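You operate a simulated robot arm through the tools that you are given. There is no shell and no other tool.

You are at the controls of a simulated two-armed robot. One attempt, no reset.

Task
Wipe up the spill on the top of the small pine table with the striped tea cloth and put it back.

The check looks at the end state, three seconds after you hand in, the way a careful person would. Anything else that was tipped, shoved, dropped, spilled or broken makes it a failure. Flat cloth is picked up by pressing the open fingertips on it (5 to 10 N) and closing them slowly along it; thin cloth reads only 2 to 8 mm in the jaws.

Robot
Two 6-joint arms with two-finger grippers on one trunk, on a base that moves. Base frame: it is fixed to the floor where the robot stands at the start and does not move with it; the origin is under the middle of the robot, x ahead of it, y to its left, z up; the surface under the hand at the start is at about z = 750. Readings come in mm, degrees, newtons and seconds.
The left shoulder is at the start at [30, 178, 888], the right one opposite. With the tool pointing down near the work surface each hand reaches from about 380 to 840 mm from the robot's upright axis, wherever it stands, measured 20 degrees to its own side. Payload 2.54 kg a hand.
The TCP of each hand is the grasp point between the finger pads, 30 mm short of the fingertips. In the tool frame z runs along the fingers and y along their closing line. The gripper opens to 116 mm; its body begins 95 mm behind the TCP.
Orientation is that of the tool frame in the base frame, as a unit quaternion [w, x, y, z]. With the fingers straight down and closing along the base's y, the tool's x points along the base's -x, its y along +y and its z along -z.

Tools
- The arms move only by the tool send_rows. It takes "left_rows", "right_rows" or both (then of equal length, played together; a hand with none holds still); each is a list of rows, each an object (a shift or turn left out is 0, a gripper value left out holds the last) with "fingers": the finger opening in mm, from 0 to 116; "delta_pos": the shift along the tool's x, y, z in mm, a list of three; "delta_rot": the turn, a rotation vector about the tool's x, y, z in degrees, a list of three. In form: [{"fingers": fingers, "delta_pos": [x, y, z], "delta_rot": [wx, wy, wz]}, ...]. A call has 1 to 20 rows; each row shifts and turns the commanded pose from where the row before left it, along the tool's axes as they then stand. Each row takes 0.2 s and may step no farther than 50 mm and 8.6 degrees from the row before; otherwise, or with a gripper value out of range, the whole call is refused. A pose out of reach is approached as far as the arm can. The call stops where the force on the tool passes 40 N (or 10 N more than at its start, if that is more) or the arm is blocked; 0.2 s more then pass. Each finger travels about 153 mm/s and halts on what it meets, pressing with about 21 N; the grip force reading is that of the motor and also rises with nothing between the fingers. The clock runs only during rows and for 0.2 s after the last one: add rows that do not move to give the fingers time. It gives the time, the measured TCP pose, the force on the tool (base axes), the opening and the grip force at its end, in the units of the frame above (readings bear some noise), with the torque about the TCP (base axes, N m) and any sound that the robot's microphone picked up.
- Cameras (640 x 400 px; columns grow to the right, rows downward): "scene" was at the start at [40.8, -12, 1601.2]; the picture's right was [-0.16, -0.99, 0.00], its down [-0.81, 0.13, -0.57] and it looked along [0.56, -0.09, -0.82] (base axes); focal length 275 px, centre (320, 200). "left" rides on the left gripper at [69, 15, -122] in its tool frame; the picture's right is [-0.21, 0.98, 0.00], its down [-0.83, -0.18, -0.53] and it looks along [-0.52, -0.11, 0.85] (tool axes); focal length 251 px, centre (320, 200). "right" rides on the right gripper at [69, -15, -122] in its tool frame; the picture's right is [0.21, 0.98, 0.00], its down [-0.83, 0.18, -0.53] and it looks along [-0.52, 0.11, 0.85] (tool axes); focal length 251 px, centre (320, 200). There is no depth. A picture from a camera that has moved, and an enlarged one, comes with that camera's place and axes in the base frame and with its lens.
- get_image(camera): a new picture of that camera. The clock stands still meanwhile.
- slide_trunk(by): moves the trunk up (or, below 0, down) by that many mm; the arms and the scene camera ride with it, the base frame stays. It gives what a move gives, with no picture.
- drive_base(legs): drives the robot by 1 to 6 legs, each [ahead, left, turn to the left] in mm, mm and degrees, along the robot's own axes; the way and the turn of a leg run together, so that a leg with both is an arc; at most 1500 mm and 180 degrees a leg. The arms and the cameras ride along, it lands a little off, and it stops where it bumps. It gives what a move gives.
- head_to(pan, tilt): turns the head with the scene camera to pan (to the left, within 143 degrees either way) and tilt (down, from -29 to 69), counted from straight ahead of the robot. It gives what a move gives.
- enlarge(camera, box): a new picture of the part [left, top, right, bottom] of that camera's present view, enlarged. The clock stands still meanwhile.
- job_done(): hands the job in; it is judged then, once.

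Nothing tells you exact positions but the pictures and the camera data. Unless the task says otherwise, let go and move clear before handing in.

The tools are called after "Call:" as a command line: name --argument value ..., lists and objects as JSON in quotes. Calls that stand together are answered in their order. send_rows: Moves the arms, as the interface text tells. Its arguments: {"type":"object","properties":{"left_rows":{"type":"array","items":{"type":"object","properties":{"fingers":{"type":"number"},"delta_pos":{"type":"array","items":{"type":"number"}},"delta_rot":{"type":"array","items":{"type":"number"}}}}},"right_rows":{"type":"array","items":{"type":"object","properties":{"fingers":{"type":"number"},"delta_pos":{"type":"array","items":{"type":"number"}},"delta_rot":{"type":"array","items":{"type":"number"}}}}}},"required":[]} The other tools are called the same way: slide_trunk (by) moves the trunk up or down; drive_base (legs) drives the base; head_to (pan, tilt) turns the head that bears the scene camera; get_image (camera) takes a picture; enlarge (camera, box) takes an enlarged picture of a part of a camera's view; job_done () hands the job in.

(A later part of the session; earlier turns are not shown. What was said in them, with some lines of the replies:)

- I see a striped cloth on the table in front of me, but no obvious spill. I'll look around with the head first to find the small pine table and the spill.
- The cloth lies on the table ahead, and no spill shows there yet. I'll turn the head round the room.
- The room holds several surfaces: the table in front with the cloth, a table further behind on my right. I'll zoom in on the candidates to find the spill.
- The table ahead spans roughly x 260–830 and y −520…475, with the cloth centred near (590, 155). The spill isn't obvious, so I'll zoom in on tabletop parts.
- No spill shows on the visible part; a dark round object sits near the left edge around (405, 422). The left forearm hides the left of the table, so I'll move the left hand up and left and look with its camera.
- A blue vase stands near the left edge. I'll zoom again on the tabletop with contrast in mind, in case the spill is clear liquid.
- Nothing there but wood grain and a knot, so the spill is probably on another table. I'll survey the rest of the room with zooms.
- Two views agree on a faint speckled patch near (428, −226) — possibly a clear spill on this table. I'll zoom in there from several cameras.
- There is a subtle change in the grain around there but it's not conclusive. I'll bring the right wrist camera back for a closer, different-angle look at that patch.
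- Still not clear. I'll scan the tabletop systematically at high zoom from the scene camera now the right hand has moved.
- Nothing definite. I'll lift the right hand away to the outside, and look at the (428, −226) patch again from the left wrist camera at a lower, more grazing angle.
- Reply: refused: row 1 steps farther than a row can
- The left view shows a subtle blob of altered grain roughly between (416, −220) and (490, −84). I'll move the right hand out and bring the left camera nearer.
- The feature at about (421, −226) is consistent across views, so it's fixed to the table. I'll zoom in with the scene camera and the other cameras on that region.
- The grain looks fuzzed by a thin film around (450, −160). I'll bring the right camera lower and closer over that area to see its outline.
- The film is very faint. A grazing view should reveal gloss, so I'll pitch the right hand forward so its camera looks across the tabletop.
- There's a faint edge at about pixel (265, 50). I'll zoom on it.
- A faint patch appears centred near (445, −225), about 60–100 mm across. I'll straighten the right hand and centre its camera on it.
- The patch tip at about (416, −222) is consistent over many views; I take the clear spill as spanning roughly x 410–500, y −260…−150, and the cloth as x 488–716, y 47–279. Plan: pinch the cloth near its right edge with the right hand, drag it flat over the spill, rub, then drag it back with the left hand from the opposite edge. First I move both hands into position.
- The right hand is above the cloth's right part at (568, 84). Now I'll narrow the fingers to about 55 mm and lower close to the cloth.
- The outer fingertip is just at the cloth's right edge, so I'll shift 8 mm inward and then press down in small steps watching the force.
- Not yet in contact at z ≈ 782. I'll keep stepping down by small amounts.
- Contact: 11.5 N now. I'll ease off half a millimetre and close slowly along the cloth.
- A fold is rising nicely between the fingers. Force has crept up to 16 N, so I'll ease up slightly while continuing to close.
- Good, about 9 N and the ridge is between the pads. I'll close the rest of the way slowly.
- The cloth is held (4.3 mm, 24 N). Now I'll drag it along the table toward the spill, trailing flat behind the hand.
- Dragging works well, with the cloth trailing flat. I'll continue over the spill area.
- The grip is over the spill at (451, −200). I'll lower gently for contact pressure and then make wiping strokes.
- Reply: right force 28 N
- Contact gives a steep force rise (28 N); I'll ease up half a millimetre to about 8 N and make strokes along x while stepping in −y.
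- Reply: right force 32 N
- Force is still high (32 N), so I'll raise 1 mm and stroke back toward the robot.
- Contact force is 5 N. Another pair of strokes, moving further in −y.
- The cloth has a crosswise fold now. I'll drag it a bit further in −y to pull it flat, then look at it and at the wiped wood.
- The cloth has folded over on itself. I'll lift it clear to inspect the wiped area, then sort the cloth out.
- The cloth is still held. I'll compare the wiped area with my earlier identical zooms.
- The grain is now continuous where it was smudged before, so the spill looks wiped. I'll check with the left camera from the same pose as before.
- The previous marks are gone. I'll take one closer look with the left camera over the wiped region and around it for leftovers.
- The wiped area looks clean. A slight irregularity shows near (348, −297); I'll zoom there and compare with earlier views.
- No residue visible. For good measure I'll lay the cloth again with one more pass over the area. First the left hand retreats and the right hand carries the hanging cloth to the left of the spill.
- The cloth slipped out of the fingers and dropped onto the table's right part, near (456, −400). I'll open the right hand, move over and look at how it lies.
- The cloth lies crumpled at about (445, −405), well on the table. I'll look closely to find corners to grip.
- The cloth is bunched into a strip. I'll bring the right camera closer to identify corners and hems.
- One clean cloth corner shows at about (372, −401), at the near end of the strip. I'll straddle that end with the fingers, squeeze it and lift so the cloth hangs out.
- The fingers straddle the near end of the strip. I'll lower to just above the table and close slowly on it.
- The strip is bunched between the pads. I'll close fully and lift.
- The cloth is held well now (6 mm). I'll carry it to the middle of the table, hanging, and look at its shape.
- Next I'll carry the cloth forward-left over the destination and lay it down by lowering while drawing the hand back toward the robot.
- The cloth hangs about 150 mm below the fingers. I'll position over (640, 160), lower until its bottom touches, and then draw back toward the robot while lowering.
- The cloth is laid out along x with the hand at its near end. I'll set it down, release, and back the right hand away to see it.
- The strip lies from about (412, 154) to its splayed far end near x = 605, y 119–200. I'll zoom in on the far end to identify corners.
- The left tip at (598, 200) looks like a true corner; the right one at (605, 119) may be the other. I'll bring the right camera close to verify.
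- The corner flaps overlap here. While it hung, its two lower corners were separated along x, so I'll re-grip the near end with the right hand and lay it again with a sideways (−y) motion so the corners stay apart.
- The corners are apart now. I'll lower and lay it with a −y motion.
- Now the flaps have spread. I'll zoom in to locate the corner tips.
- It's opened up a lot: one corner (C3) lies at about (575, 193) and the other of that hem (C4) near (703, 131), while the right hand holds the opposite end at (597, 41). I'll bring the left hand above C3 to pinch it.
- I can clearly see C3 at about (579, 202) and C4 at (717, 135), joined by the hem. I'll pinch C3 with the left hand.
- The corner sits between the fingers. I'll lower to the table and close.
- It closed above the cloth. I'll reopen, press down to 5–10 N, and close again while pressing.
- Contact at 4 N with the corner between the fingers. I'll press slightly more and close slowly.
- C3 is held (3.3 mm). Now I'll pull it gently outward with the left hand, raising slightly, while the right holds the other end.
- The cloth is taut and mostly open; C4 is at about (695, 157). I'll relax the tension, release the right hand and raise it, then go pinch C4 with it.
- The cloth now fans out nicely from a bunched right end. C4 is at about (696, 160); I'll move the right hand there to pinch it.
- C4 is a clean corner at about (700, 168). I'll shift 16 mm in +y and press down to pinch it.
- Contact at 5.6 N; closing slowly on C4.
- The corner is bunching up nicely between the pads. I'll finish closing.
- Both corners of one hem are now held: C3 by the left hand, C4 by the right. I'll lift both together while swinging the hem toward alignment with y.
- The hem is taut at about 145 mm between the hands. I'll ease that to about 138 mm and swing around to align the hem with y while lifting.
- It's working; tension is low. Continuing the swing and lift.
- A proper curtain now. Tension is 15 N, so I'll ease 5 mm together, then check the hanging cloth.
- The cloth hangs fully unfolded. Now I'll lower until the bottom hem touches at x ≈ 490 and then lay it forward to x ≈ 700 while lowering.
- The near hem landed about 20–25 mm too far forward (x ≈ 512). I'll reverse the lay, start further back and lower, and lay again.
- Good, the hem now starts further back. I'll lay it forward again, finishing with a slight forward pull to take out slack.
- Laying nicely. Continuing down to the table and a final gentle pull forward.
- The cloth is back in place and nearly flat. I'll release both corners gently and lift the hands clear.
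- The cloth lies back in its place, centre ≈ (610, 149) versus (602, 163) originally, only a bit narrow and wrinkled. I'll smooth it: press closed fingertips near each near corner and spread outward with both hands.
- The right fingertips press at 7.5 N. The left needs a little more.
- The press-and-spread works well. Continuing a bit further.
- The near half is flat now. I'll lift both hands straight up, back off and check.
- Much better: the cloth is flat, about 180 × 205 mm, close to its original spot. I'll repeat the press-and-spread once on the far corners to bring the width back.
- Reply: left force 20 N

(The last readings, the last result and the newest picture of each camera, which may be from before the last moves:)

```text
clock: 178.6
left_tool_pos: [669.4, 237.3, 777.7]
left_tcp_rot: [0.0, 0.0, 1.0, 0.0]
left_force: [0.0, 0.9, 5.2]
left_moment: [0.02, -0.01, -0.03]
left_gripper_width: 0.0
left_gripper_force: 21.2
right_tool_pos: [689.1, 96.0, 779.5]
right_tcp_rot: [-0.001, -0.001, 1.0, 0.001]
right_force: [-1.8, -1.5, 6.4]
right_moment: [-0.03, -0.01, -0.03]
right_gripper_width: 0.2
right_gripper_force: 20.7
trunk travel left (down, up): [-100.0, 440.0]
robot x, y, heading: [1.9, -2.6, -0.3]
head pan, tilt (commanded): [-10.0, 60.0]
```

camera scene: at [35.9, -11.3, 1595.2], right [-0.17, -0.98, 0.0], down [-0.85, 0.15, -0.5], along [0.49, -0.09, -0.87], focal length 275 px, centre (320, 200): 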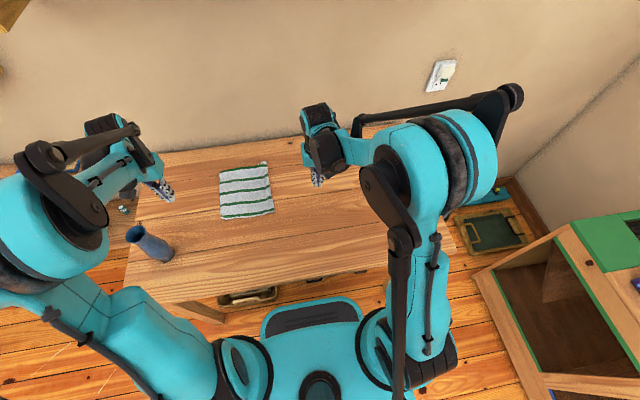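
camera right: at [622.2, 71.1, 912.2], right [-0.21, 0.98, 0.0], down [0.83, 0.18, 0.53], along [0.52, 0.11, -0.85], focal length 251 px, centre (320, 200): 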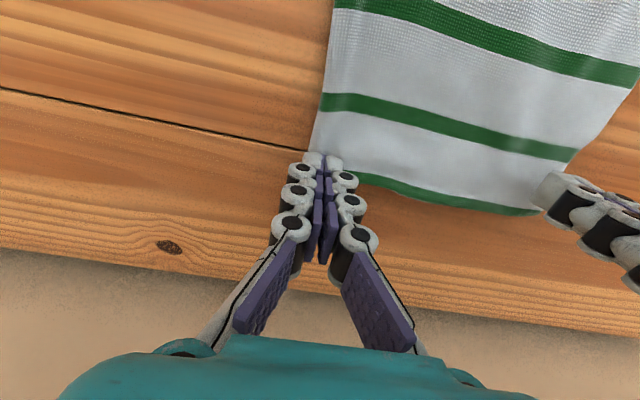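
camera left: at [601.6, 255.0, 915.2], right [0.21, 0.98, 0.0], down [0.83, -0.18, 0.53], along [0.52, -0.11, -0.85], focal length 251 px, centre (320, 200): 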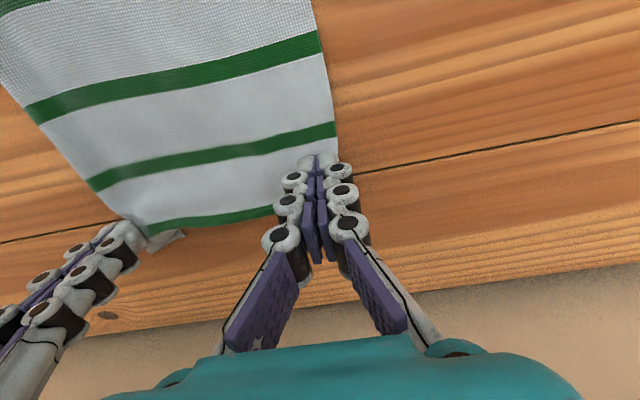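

Both press at 5–6 N. Now I'll spread the far corners outward together.

Call:
send_rows --left_rows '[{"delta_pos": [-2, 3, 0.1]}, {"delta_pos": [-3, 4, 0]}, {"delta_pos": [-3, 4, 0]}, {"delta_pos": [-3, 4, 0]}, {"delta_pos": [-3, 4, 0]}, {"delta_pos": [-3, 4, 0]}, {}]' --right_rows '[{"delta_pos": [-1, -3, 0.1]}, {"delta_pos": [-2, -4, 0]}, {"delta_pos": [-2, -4, 0]}, {"delta_pos": [-2, -4, 0]}, {"delta_pos": [-2, -4, 0]}, {"delta_pos": [-2, -4, 0]}, {}]'

Call:
get_image --camera "left"

Call:
get_image --camera "right"

Call:
enlarge --camera "scene" --box '[170, 130, 314, 240]'

```text
clock: 180.2
left_tool_pos: [685.8, 260.3, 779.3]
left_tcp_rot: [0.001, 0.0, 1.0, 0.0]
left_force: [-1.1, -5.9, 7.2]
left_moment: [-0.16, -0.08, -0.03]
left_gripper_width: 0.0
left_gripper_force: 21.5
right_tool_pos: [698.0, 72.1, 778.1]
right_tcp_rot: [0.0, 0.0, 1.0, 0.0]
right_force: [-2.1, 7.5, 8.4]
right_moment: [0.26, 0.03, 0.05]
right_gripper_width: 0.1
right_gripper_force: 20.9
trunk travel left (down, up): [-100.0, 440.0]
robot x, y, heading: [4.1, 1.0, -0.1]
head pan, tilt (commanded): [-10.0, 60.0]
```

```text
taken
camera left: at [617.6, 274.9, 901.0], right [0.21, 0.98, 0.0], down [0.83, -0.18, 0.54], along [0.52, -0.11, -0.84], focal length 251 px, centre (320, 200)
```

left: 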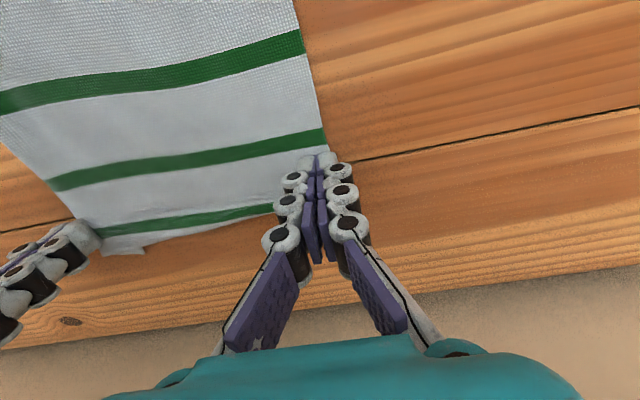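

```text
taken
camera right: at [629.4, 58.2, 899.8], right [-0.22, 0.98, 0.0], down [0.83, 0.18, 0.54], along [0.52, 0.12, -0.84], focal length 251 px, centre (320, 200)
```

right: 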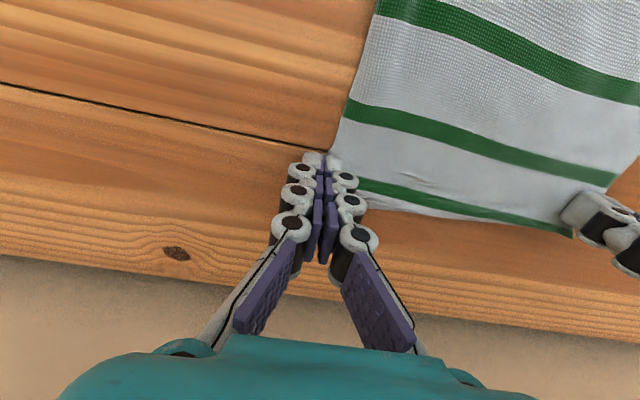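

```text
3.64 times, centred on (242, 185) of scene
camera zoom: at [33.5, -12.1, 1595.4], right [-0.17, -0.98, 0.0], down [-0.85, 0.15, -0.5], along [0.49, -0.09, -0.87], focal length 999 px, centre (604, 254)
```

zoom: 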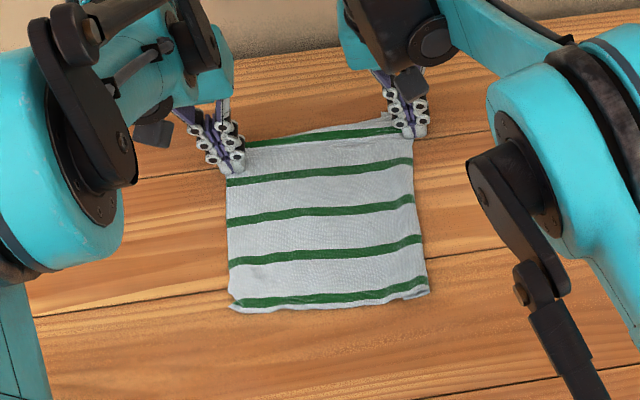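

Good, the far edge is spreading and its margin has unfolded. A little more, then lift.

Call:
send_rows --left_rows '[{"delta_pos": [-2, 4, 0]}, {"delta_pos": [-2, 4, 0]}, {"delta_pos": [-2, 4, 0]}, {}, {"delta_pos": [0, 0, -8]}, {"delta_pos": [0, 0, -20]}, {"delta_pos": [10, 20, -30]}, {"delta_pos": [20, 25, -30]}, {"delta_pos": [25, 25, -30]}, {"delta_pos": [25, 20, -25]}, {}]' --right_rows '[{"delta_pos": [-1, -4, 0]}, {"delta_pos": [-1, -4, 0]}, {"delta_pos": [-1, -4, 0]}, {}, {"delta_pos": [0, 0, -8]}, {"delta_pos": [0, 0, -20]}, {"delta_pos": [10, -30, -30]}, {"delta_pos": [20, -35, -25]}, {"delta_pos": [25, -35, -20]}, {"delta_pos": [25, -35, -10]}, {}]'

Call:
get_image --camera "scene"

Call:
enlarge --camera "scene" --box '[170, 130, 314, 240]'

```text
clock: 182.6
left_tool_pos: [615.2, 361.4, 922.8]
left_tcp_rot: [0.0, 0.0, 1.0, 0.0]
left_force: [0.6, -0.5, -0.4]
left_moment: [0.01, 0.02, 0.01]
left_gripper_width: 0.1
left_gripper_force: 21.0
right_tool_pos: [623.9, -75.9, 888.7]
right_tcp_rot: [-0.001, -0.001, 1.0, 0.0]
right_force: [0.3, 0.3, -0.3]
right_moment: [-0.02, 0.03, -0.01]
right_gripper_width: 0.0
right_gripper_force: 20.4
trunk travel left (down, up): [-100.0, 440.0]
robot x, y, heading: [1.8, -0.3, 0.2]
head pan, tilt (commanded): [-10.0, 60.0]
```

```text
taken
camera scene: at [36.9, -11.4, 1595.2], right [-0.17, -0.98, 0.0], down [-0.85, 0.15, -0.5], along [0.49, -0.09, -0.87], focal length 275 px, centre (320, 200)
```

scene: 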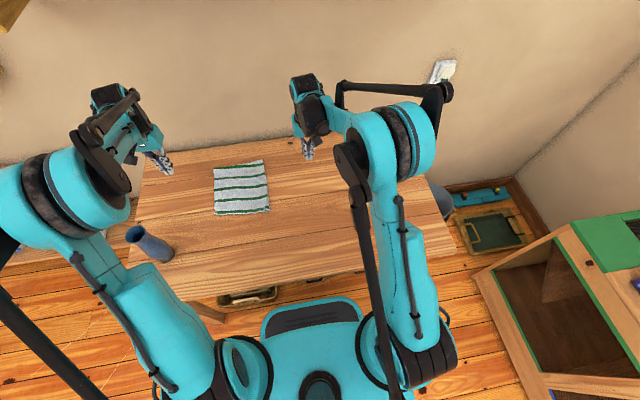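

```text
3.64 times, centred on (242, 185) of scene
camera zoom: at [36.9, -11.4, 1595.2], right [-0.17, -0.98, 0.0], down [-0.85, 0.15, -0.5], along [0.49, -0.09, -0.87], focal length 999 px, centre (604, 254)
```

zoom: 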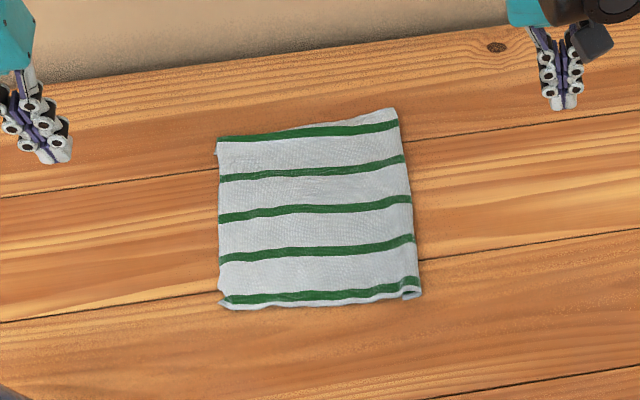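

The cloth is back at centre ≈ (612, 176), flat, within about 16 mm of its original spot. Before finishing, I'll re-inspect the spill zone from the same close pose as before.

Call:
send_rows --right_rows '[{"fingers": 116, "delta_pos": [10, -30, -5]}, {"delta_pos": [28, -25, 0]}, {"delta_pos": [28, -20, 5]}, {"delta_pos": [30, -20, 8]}, {"delta_pos": [32, -18, 10]}, {"delta_pos": [32, -16, 10]}, {"delta_pos": [32, -16, 10]}, {"delta_pos": [32, -15, 10]}, {}]'

Call:
get_image --camera "right"

Call:
enlarge --camera "right" --box '[220, 100, 420, 225]'

Call:
enlarge --camera "right" --box '[240, 200, 400, 300]'

```text
clock: 184.6
left_tool_pos: [614.7, 361.3, 922.1]
left_tcp_rot: [0.0, 0.0, 1.0, 0.0]
left_force: [0.0, -0.3, 0.1]
left_moment: [0.0, 0.0, 0.0]
left_gripper_width: 0.0
left_gripper_force: 20.8
right_tool_pos: [399.4, -235.0, 843.8]
right_tcp_rot: [0.0, 0.0, 1.0, 0.0]
right_force: [0.0, 0.4, 0.6]
right_moment: [-0.02, 0.0, -0.02]
right_gripper_width: 115.8
right_gripper_force: 0.0
trunk travel left (down, up): [-100.0, 440.0]
robot x, y, heading: [-3.4, 3.6, -0.3]
head pan, tilt (commanded): [-10.0, 60.0]
```

```text
taken
camera right: at [330.5, -249.7, 964.0], right [-0.21, 0.98, 0.0], down [0.83, 0.18, 0.53], along [0.52, 0.11, -0.85], focal length 251 px, centre (320, 200)
```

right: 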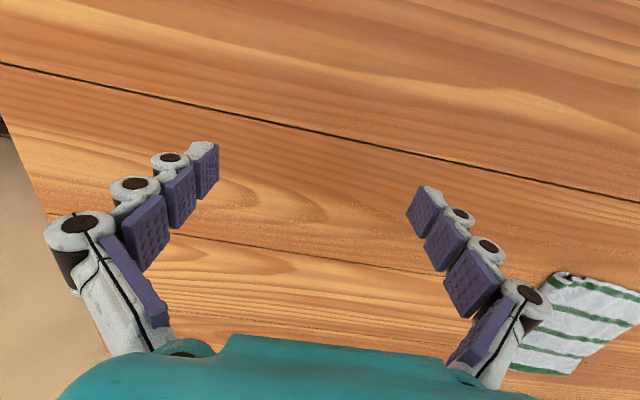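

```text
3.20 times, centred on (320, 162) of right
camera zoom: at [330.5, -249.7, 964.0], right [-0.21, 0.98, 0.0], down [0.83, 0.18, 0.53], along [0.52, 0.11, -0.85], focal length 805 px, centre (320, 320)
```

zoom: 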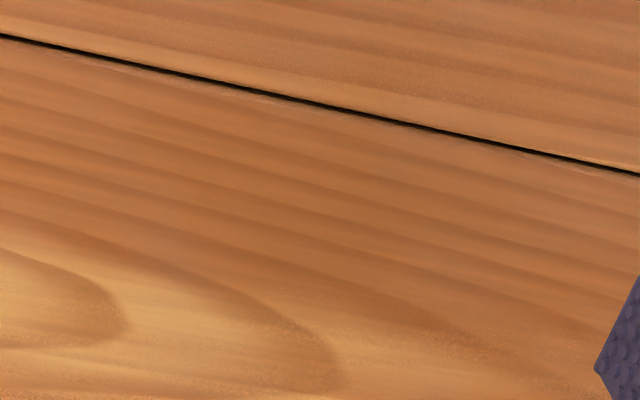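

```text
4.00 times, centred on (320, 250) of right
camera zoom: at [330.5, -249.7, 964.0], right [-0.21, 0.98, 0.0], down [0.83, 0.18, 0.53], along [0.52, 0.11, -0.85], focal length 1006 px, centre (320, 0)
```

zoom: 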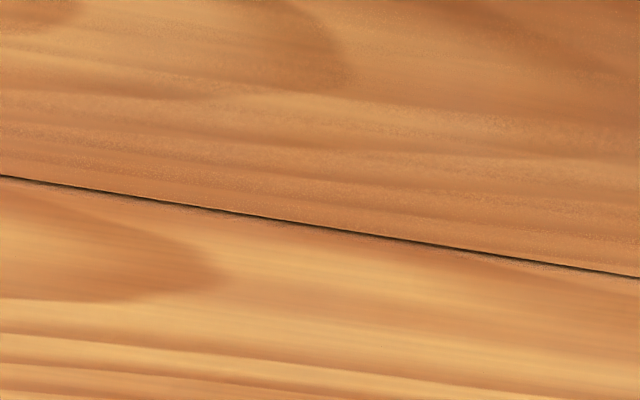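

The grain is now continuous where the film was: the spill is gone. I'll do one last smoothing on the near corners to square the cloth up with its original outline.

Call:
send_rows --left_rows '[{}, {}, {"delta_pos": [12, -10, 10]}, {"delta_pos": [12, -15, 17]}, {"delta_pos": [12, -16, 18]}, {"delta_pos": [12, -17, 19]}, {"delta_pos": [12, -17, 19]}, {"delta_pos": [12, -17, 19]}, {"delta_pos": [13, -17, 20]}, {"delta_pos": [0, 0, 8]}, {}]' --right_rows '[{"fingers": 0, "delta_pos": [-13, 30, -5]}, {"delta_pos": [-13, 37, 0]}, {"delta_pos": [-13, 38, 0]}, {"delta_pos": [-13, 38, 5]}, {"delta_pos": [-13, 38, 5]}, {"delta_pos": [-13, 38, 8]}, {"delta_pos": [-13, 38, 8]}, {"delta_pos": [-13, 38, 8]}, {"delta_pos": [-14, 35, 10]}, {"delta_pos": [0, 0, 12]}, {}]'

Call:
get_image --camera "left"

Call:
get_image --camera "right"

```text
clock: 187.0
left_tool_pos: [528.1, 253.6, 793.4]
left_tcp_rot: [0.0, -0.001, 1.0, 0.0]
left_force: [-0.2, 0.5, 0.2]
left_moment: [0.01, -0.02, 0.02]
left_gripper_width: 0.0
left_gripper_force: 21.2
right_tool_pos: [517.6, 96.4, 792.1]
right_tcp_rot: [0.0, -0.001, 1.0, 0.0]
right_force: [-0.2, -0.3, 0.5]
right_moment: [0.0, -0.01, 0.02]
right_gripper_width: 0.1
right_gripper_force: 21.4
trunk travel left (down, up): [-100.0, 440.0]
robot x, y, heading: [1.6, -2.3, -0.2]
head pan, tilt (commanded): [-10.0, 60.0]
```

```text
taken
camera left: at [459.8, 268.1, 914.8], right [0.21, 0.98, 0.0], down [0.83, -0.18, 0.53], along [0.52, -0.11, -0.85], focal length 251 px, centre (320, 200)
```

left: 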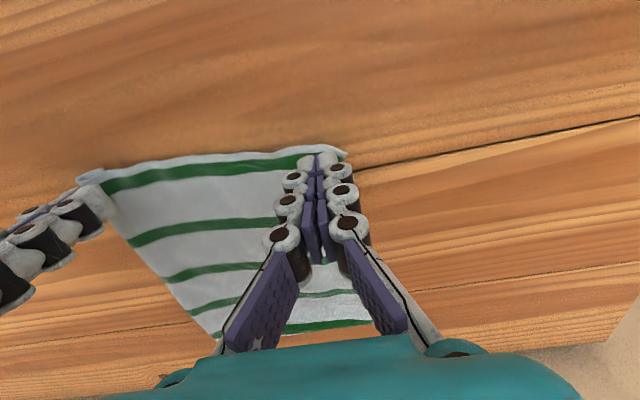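

```text
taken
camera right: at [447.9, 81.2, 912.9], right [-0.21, 0.98, 0.0], down [0.83, 0.18, 0.53], along [0.52, 0.11, -0.85], focal length 251 px, centre (320, 200)
```

right: 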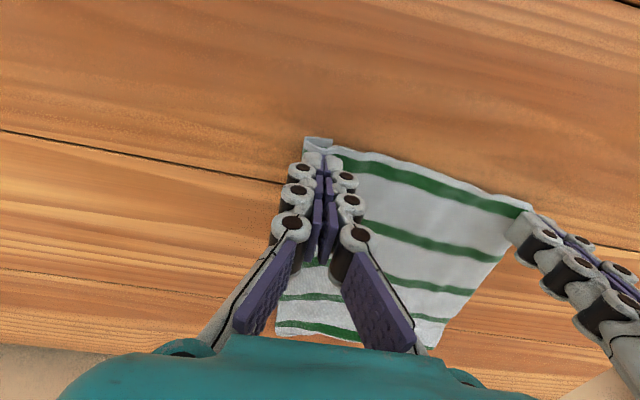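

Call:
send_rows --left_rows '[{"delta_pos": [0, 0, 7]}, {"delta_pos": [0, 0, 4]}, {"delta_pos": [0, 0, 1.5]}, {}]' --right_rows '[{"delta_pos": [0, 3, 6]}, {"delta_pos": [0, 0, 4]}, {"delta_pos": [0, 0, 1.2]}, {}]'

Call:
send_rows --left_rows '[{"delta_pos": [0, 0, 0.8]}, {}]' --right_rows '[{"delta_pos": [0, 0, 0.8]}, {}]'

```text
clock: 188.0
left_tool_pos: [526.8, 255.1, 779.8]
left_tcp_rot: [0.0, 0.0, 1.0, 0.0]
left_force: [0.4, 0.0, 0.6]
left_moment: [0.0, -0.01, 0.01]
left_gripper_width: 0.1
left_gripper_force: 20.9
right_tool_pos: [517.5, 98.7, 780.8]
right_tcp_rot: [0.001, -0.001, 1.0, 0.0]
right_force: [0.1, 1.1, 1.1]
right_moment: [0.01, -0.03, 0.02]
right_gripper_width: 0.1
right_gripper_force: 20.7
trunk travel left (down, up): [-100.0, 440.0]
robot x, y, heading: [-2.6, -0.4, -0.0]
head pan, tilt (commanded): [-10.0, 60.0]
```

```text
clock: 188.6
left_tool_pos: [526.7, 254.3, 778.8]
left_tcp_rot: [0.0, 0.001, 1.0, 0.0]
left_force: [1.2, 0.1, 8.5]
left_moment: [0.01, -0.01, -0.02]
left_gripper_width: 0.1
left_gripper_force: 21.1
right_tool_pos: [517.1, 99.5, 780.1]
right_tcp_rot: [0.0, 0.0, 1.0, -0.001]
right_force: [0.2, 0.9, 0.9]
right_moment: [0.02, -0.01, 0.0]
right_gripper_width: 0.2
right_gripper_force: 21.1
trunk travel left (down, up): [-100.0, 440.0]
robot x, y, heading: [-2.7, 3.5, -0.1]
head pan, tilt (commanded): [-10.0, 60.0]
```

Call:
send_rows --right_rows '[{"delta_pos": [0, 0, 0.7]}, {}]'

Call:
send_rows --right_rows '[{"delta_pos": [0, 0, 0.4]}, {}]'

```text
clock: 189.2
left_tool_pos: [528.0, 253.9, 778.2]
left_tcp_rot: [0.001, 0.0, 1.0, 0.0]
left_force: [2.7, 0.6, 7.9]
left_moment: [0.06, -0.04, -0.01]
left_gripper_width: 0.0
left_gripper_force: 20.6
right_tool_pos: [516.4, 99.4, 778.9]
right_tcp_rot: [0.0, -0.001, 1.0, 0.0]
right_force: [2.4, 0.6, 6.2]
right_moment: [-0.03, -0.08, 0.0]
right_gripper_width: 0.1
right_gripper_force: 20.9
trunk travel left (down, up): [-100.0, 440.0]
robot x, y, heading: [3.1, 1.6, -0.2]
head pan, tilt (commanded): [-10.0, 60.0]
```

```text
clock: 189.8
left_tool_pos: [526.8, 254.0, 778.5]
left_tcp_rot: [0.001, 0.001, 1.0, 0.0]
left_force: [1.4, 0.9, 3.9]
left_moment: [0.05, -0.04, -0.02]
left_gripper_width: 0.0
left_gripper_force: 21.1
right_tool_pos: [516.8, 100.0, 778.2]
right_tcp_rot: [0.001, 0.0, 1.0, 0.0]
right_force: [3.9, -2.4, 16.8]
right_moment: [-0.13, -0.11, 0.01]
right_gripper_width: 0.2
right_gripper_force: 20.6
trunk travel left (down, up): [-100.0, 440.0]
robot x, y, heading: [0.8, 0.8, 0.0]
head pan, tilt (commanded): [-10.0, 60.0]
```

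Call:
send_rows --left_rows '[{"delta_pos": [0, 0, 0.2]}, {"delta_pos": [1, 1, 0]}, {"delta_pos": [2, 1, 0]}, {"delta_pos": [2, 1, 0]}, {"delta_pos": [2, 1, 0]}, {"delta_pos": [2, 1, 0]}, {"delta_pos": [2, 1, 0]}, {"delta_pos": [2, 1, 0]}, {}]' --right_rows '[{"delta_pos": [0, 0, -0.4]}, {"delta_pos": [1, -3, 0]}, {"delta_pos": [1.5, -4, 0]}, {"delta_pos": [1.5, -4, 0]}, {"delta_pos": [1.5, -4, 0]}, {"delta_pos": [1.5, -4, 0]}, {"delta_pos": [1.5, -4, 0]}, {"delta_pos": [1.5, -4, 0]}, {}]'

Call:
get_image --camera "right"

Call:
enlarge --camera "scene" --box '[170, 130, 314, 240]'

```text
clock: 191.8
left_tool_pos: [514.7, 258.8, 779.6]
left_tcp_rot: [0.001, 0.0, 1.0, 0.0]
left_force: [6.1, -5.8, 22.9]
left_moment: [-0.01, -0.12, -0.05]
left_gripper_width: 0.0
left_gripper_force: 20.4
right_tool_pos: [507.6, 69.7, 780.4]
right_tcp_rot: [0.001, -0.001, 1.0, 0.001]
right_force: [3.2, 4.3, 7.5]
right_moment: [0.14, -0.04, -0.01]
right_gripper_width: 0.0
right_gripper_force: 21.2
trunk travel left (down, up): [-100.0, 440.0]
robot x, y, heading: [-1.8, 0.8, 0.1]
head pan, tilt (commanded): [-10.0, 60.0]
```

```text
taken
camera right: at [436.8, 56.1, 900.3], right [-0.21, 0.98, 0.0], down [0.83, 0.18, 0.54], along [0.52, 0.12, -0.84], focal length 251 px, centre (320, 200)
```

right: 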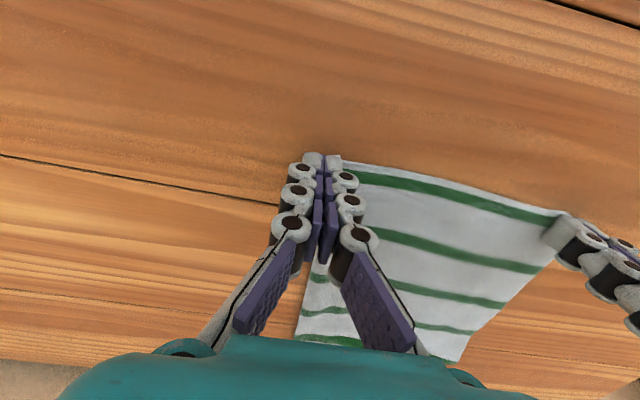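

```text
3.64 times, centred on (242, 185) of scene
camera zoom: at [33.8, -13.1, 1595.4], right [-0.17, -0.98, 0.0], down [-0.85, 0.15, -0.5], along [0.49, -0.09, -0.87], focal length 999 px, centre (604, 254)
```

zoom: 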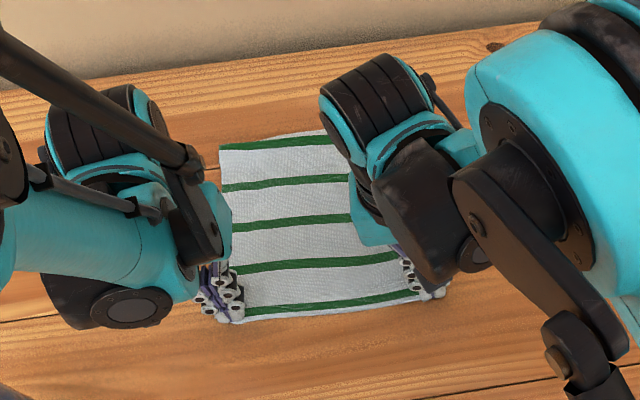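

The near hem is well spread. Now I'll lift both hands straight up and withdraw for a final check.

Call:
send_rows --left_rows '[{"delta_pos": [0, 0, -6]}, {"delta_pos": [0, 0, -20]}, {"delta_pos": [0, 15, -30]}, {"delta_pos": [0, 25, -35]}, {"delta_pos": [5, 25, -35]}, {"delta_pos": [10, 20, -35]}, {"delta_pos": [10, 0, -35]}, {"delta_pos": [10, 0, -30]}, {}]' --right_rows '[{"delta_pos": [0, 0, -6]}, {"delta_pos": [0, 0, -20]}, {"delta_pos": [0, -30, -30]}, {"delta_pos": [0, -40, -25]}, {"delta_pos": [0, -40, -25]}, {"delta_pos": [5, -40, -20]}, {"delta_pos": [5, -40, -15]}, {"delta_pos": [5, -40, -15]}, {}]'

Call:
get_image --camera "scene"

Call:
enlarge --camera "scene" --box '[170, 130, 314, 240]'

```text
clock: 193.8
left_tool_pos: [481.4, 345.8, 1000.9]
left_tcp_rot: [0.001, 0.0, 1.0, 0.0]
left_force: [-0.6, -0.4, 0.0]
left_moment: [0.01, 0.04, 0.01]
left_gripper_width: 0.0
left_gripper_force: 20.9
right_tool_pos: [491.9, -158.2, 932.8]
right_tcp_rot: [0.0, -0.001, 1.0, 0.0]
right_force: [0.3, -1.0, 0.6]
right_moment: [-0.04, -0.03, -0.03]
right_gripper_width: 0.1
right_gripper_force: 21.7
trunk travel left (down, up): [-100.0, 440.0]
robot x, y, heading: [2.5, 1.0, 0.0]
head pan, tilt (commanded): [-10.0, 60.0]
```

```text
taken
camera scene: at [36.3, -11.2, 1595.2], right [-0.17, -0.98, 0.0], down [-0.85, 0.15, -0.5], along [0.49, -0.09, -0.87], focal length 275 px, centre (320, 200)
```

scene: 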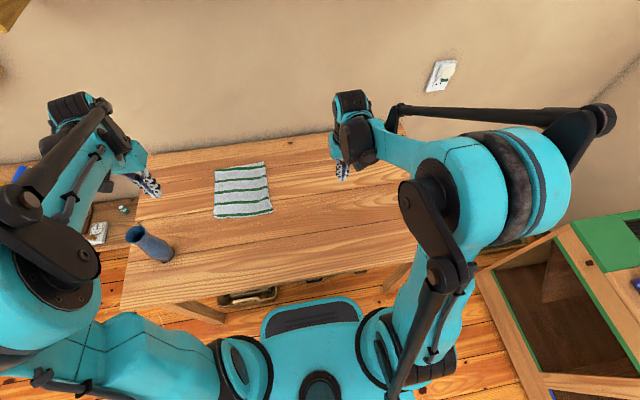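

```text
3.64 times, centred on (242, 185) of scene
camera zoom: at [36.3, -11.2, 1595.2], right [-0.17, -0.98, 0.0], down [-0.85, 0.15, -0.5], along [0.49, -0.09, -0.87], focal length 999 px, centre (604, 254)
```

zoom: 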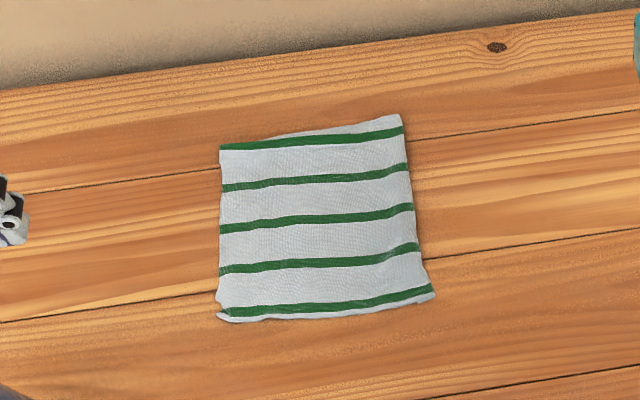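

The cloth is flat and back within a couple of centimetres of where it started. The vase still stands where it was, the wiped wood is clean, and both hands are empty and clear, so I'm handing in.

Call:
job_done

```text
The job is handed in.
```

I wiped the spill off the pine table with the striped cloth, laid the cloth back in its place, and handed the job in.

- **Spill:** It was an almost invisible clear film on the right half of the table, about 420–450 mm ahead of the robot. After wiping, the wood grain looks unbroken there in the same close-up views I took before. It was faint enough that a trace could remain that the cameras don't show.
- **Cloth:** It lies flat with its stripes running the same way as before. Its left edge is about where it was. It is roughly 35 mm narrower on the right, still slightly gathered.
- **Slip:** The cloth slid out of the right hand once while I was carrying it. It dropped onto the table, not over the edge, and I picked it up and spread it out again.
- **Everything else:** The vase looks to be standing where it was and I touched nothing else. Both hands are empty and clear of the table.
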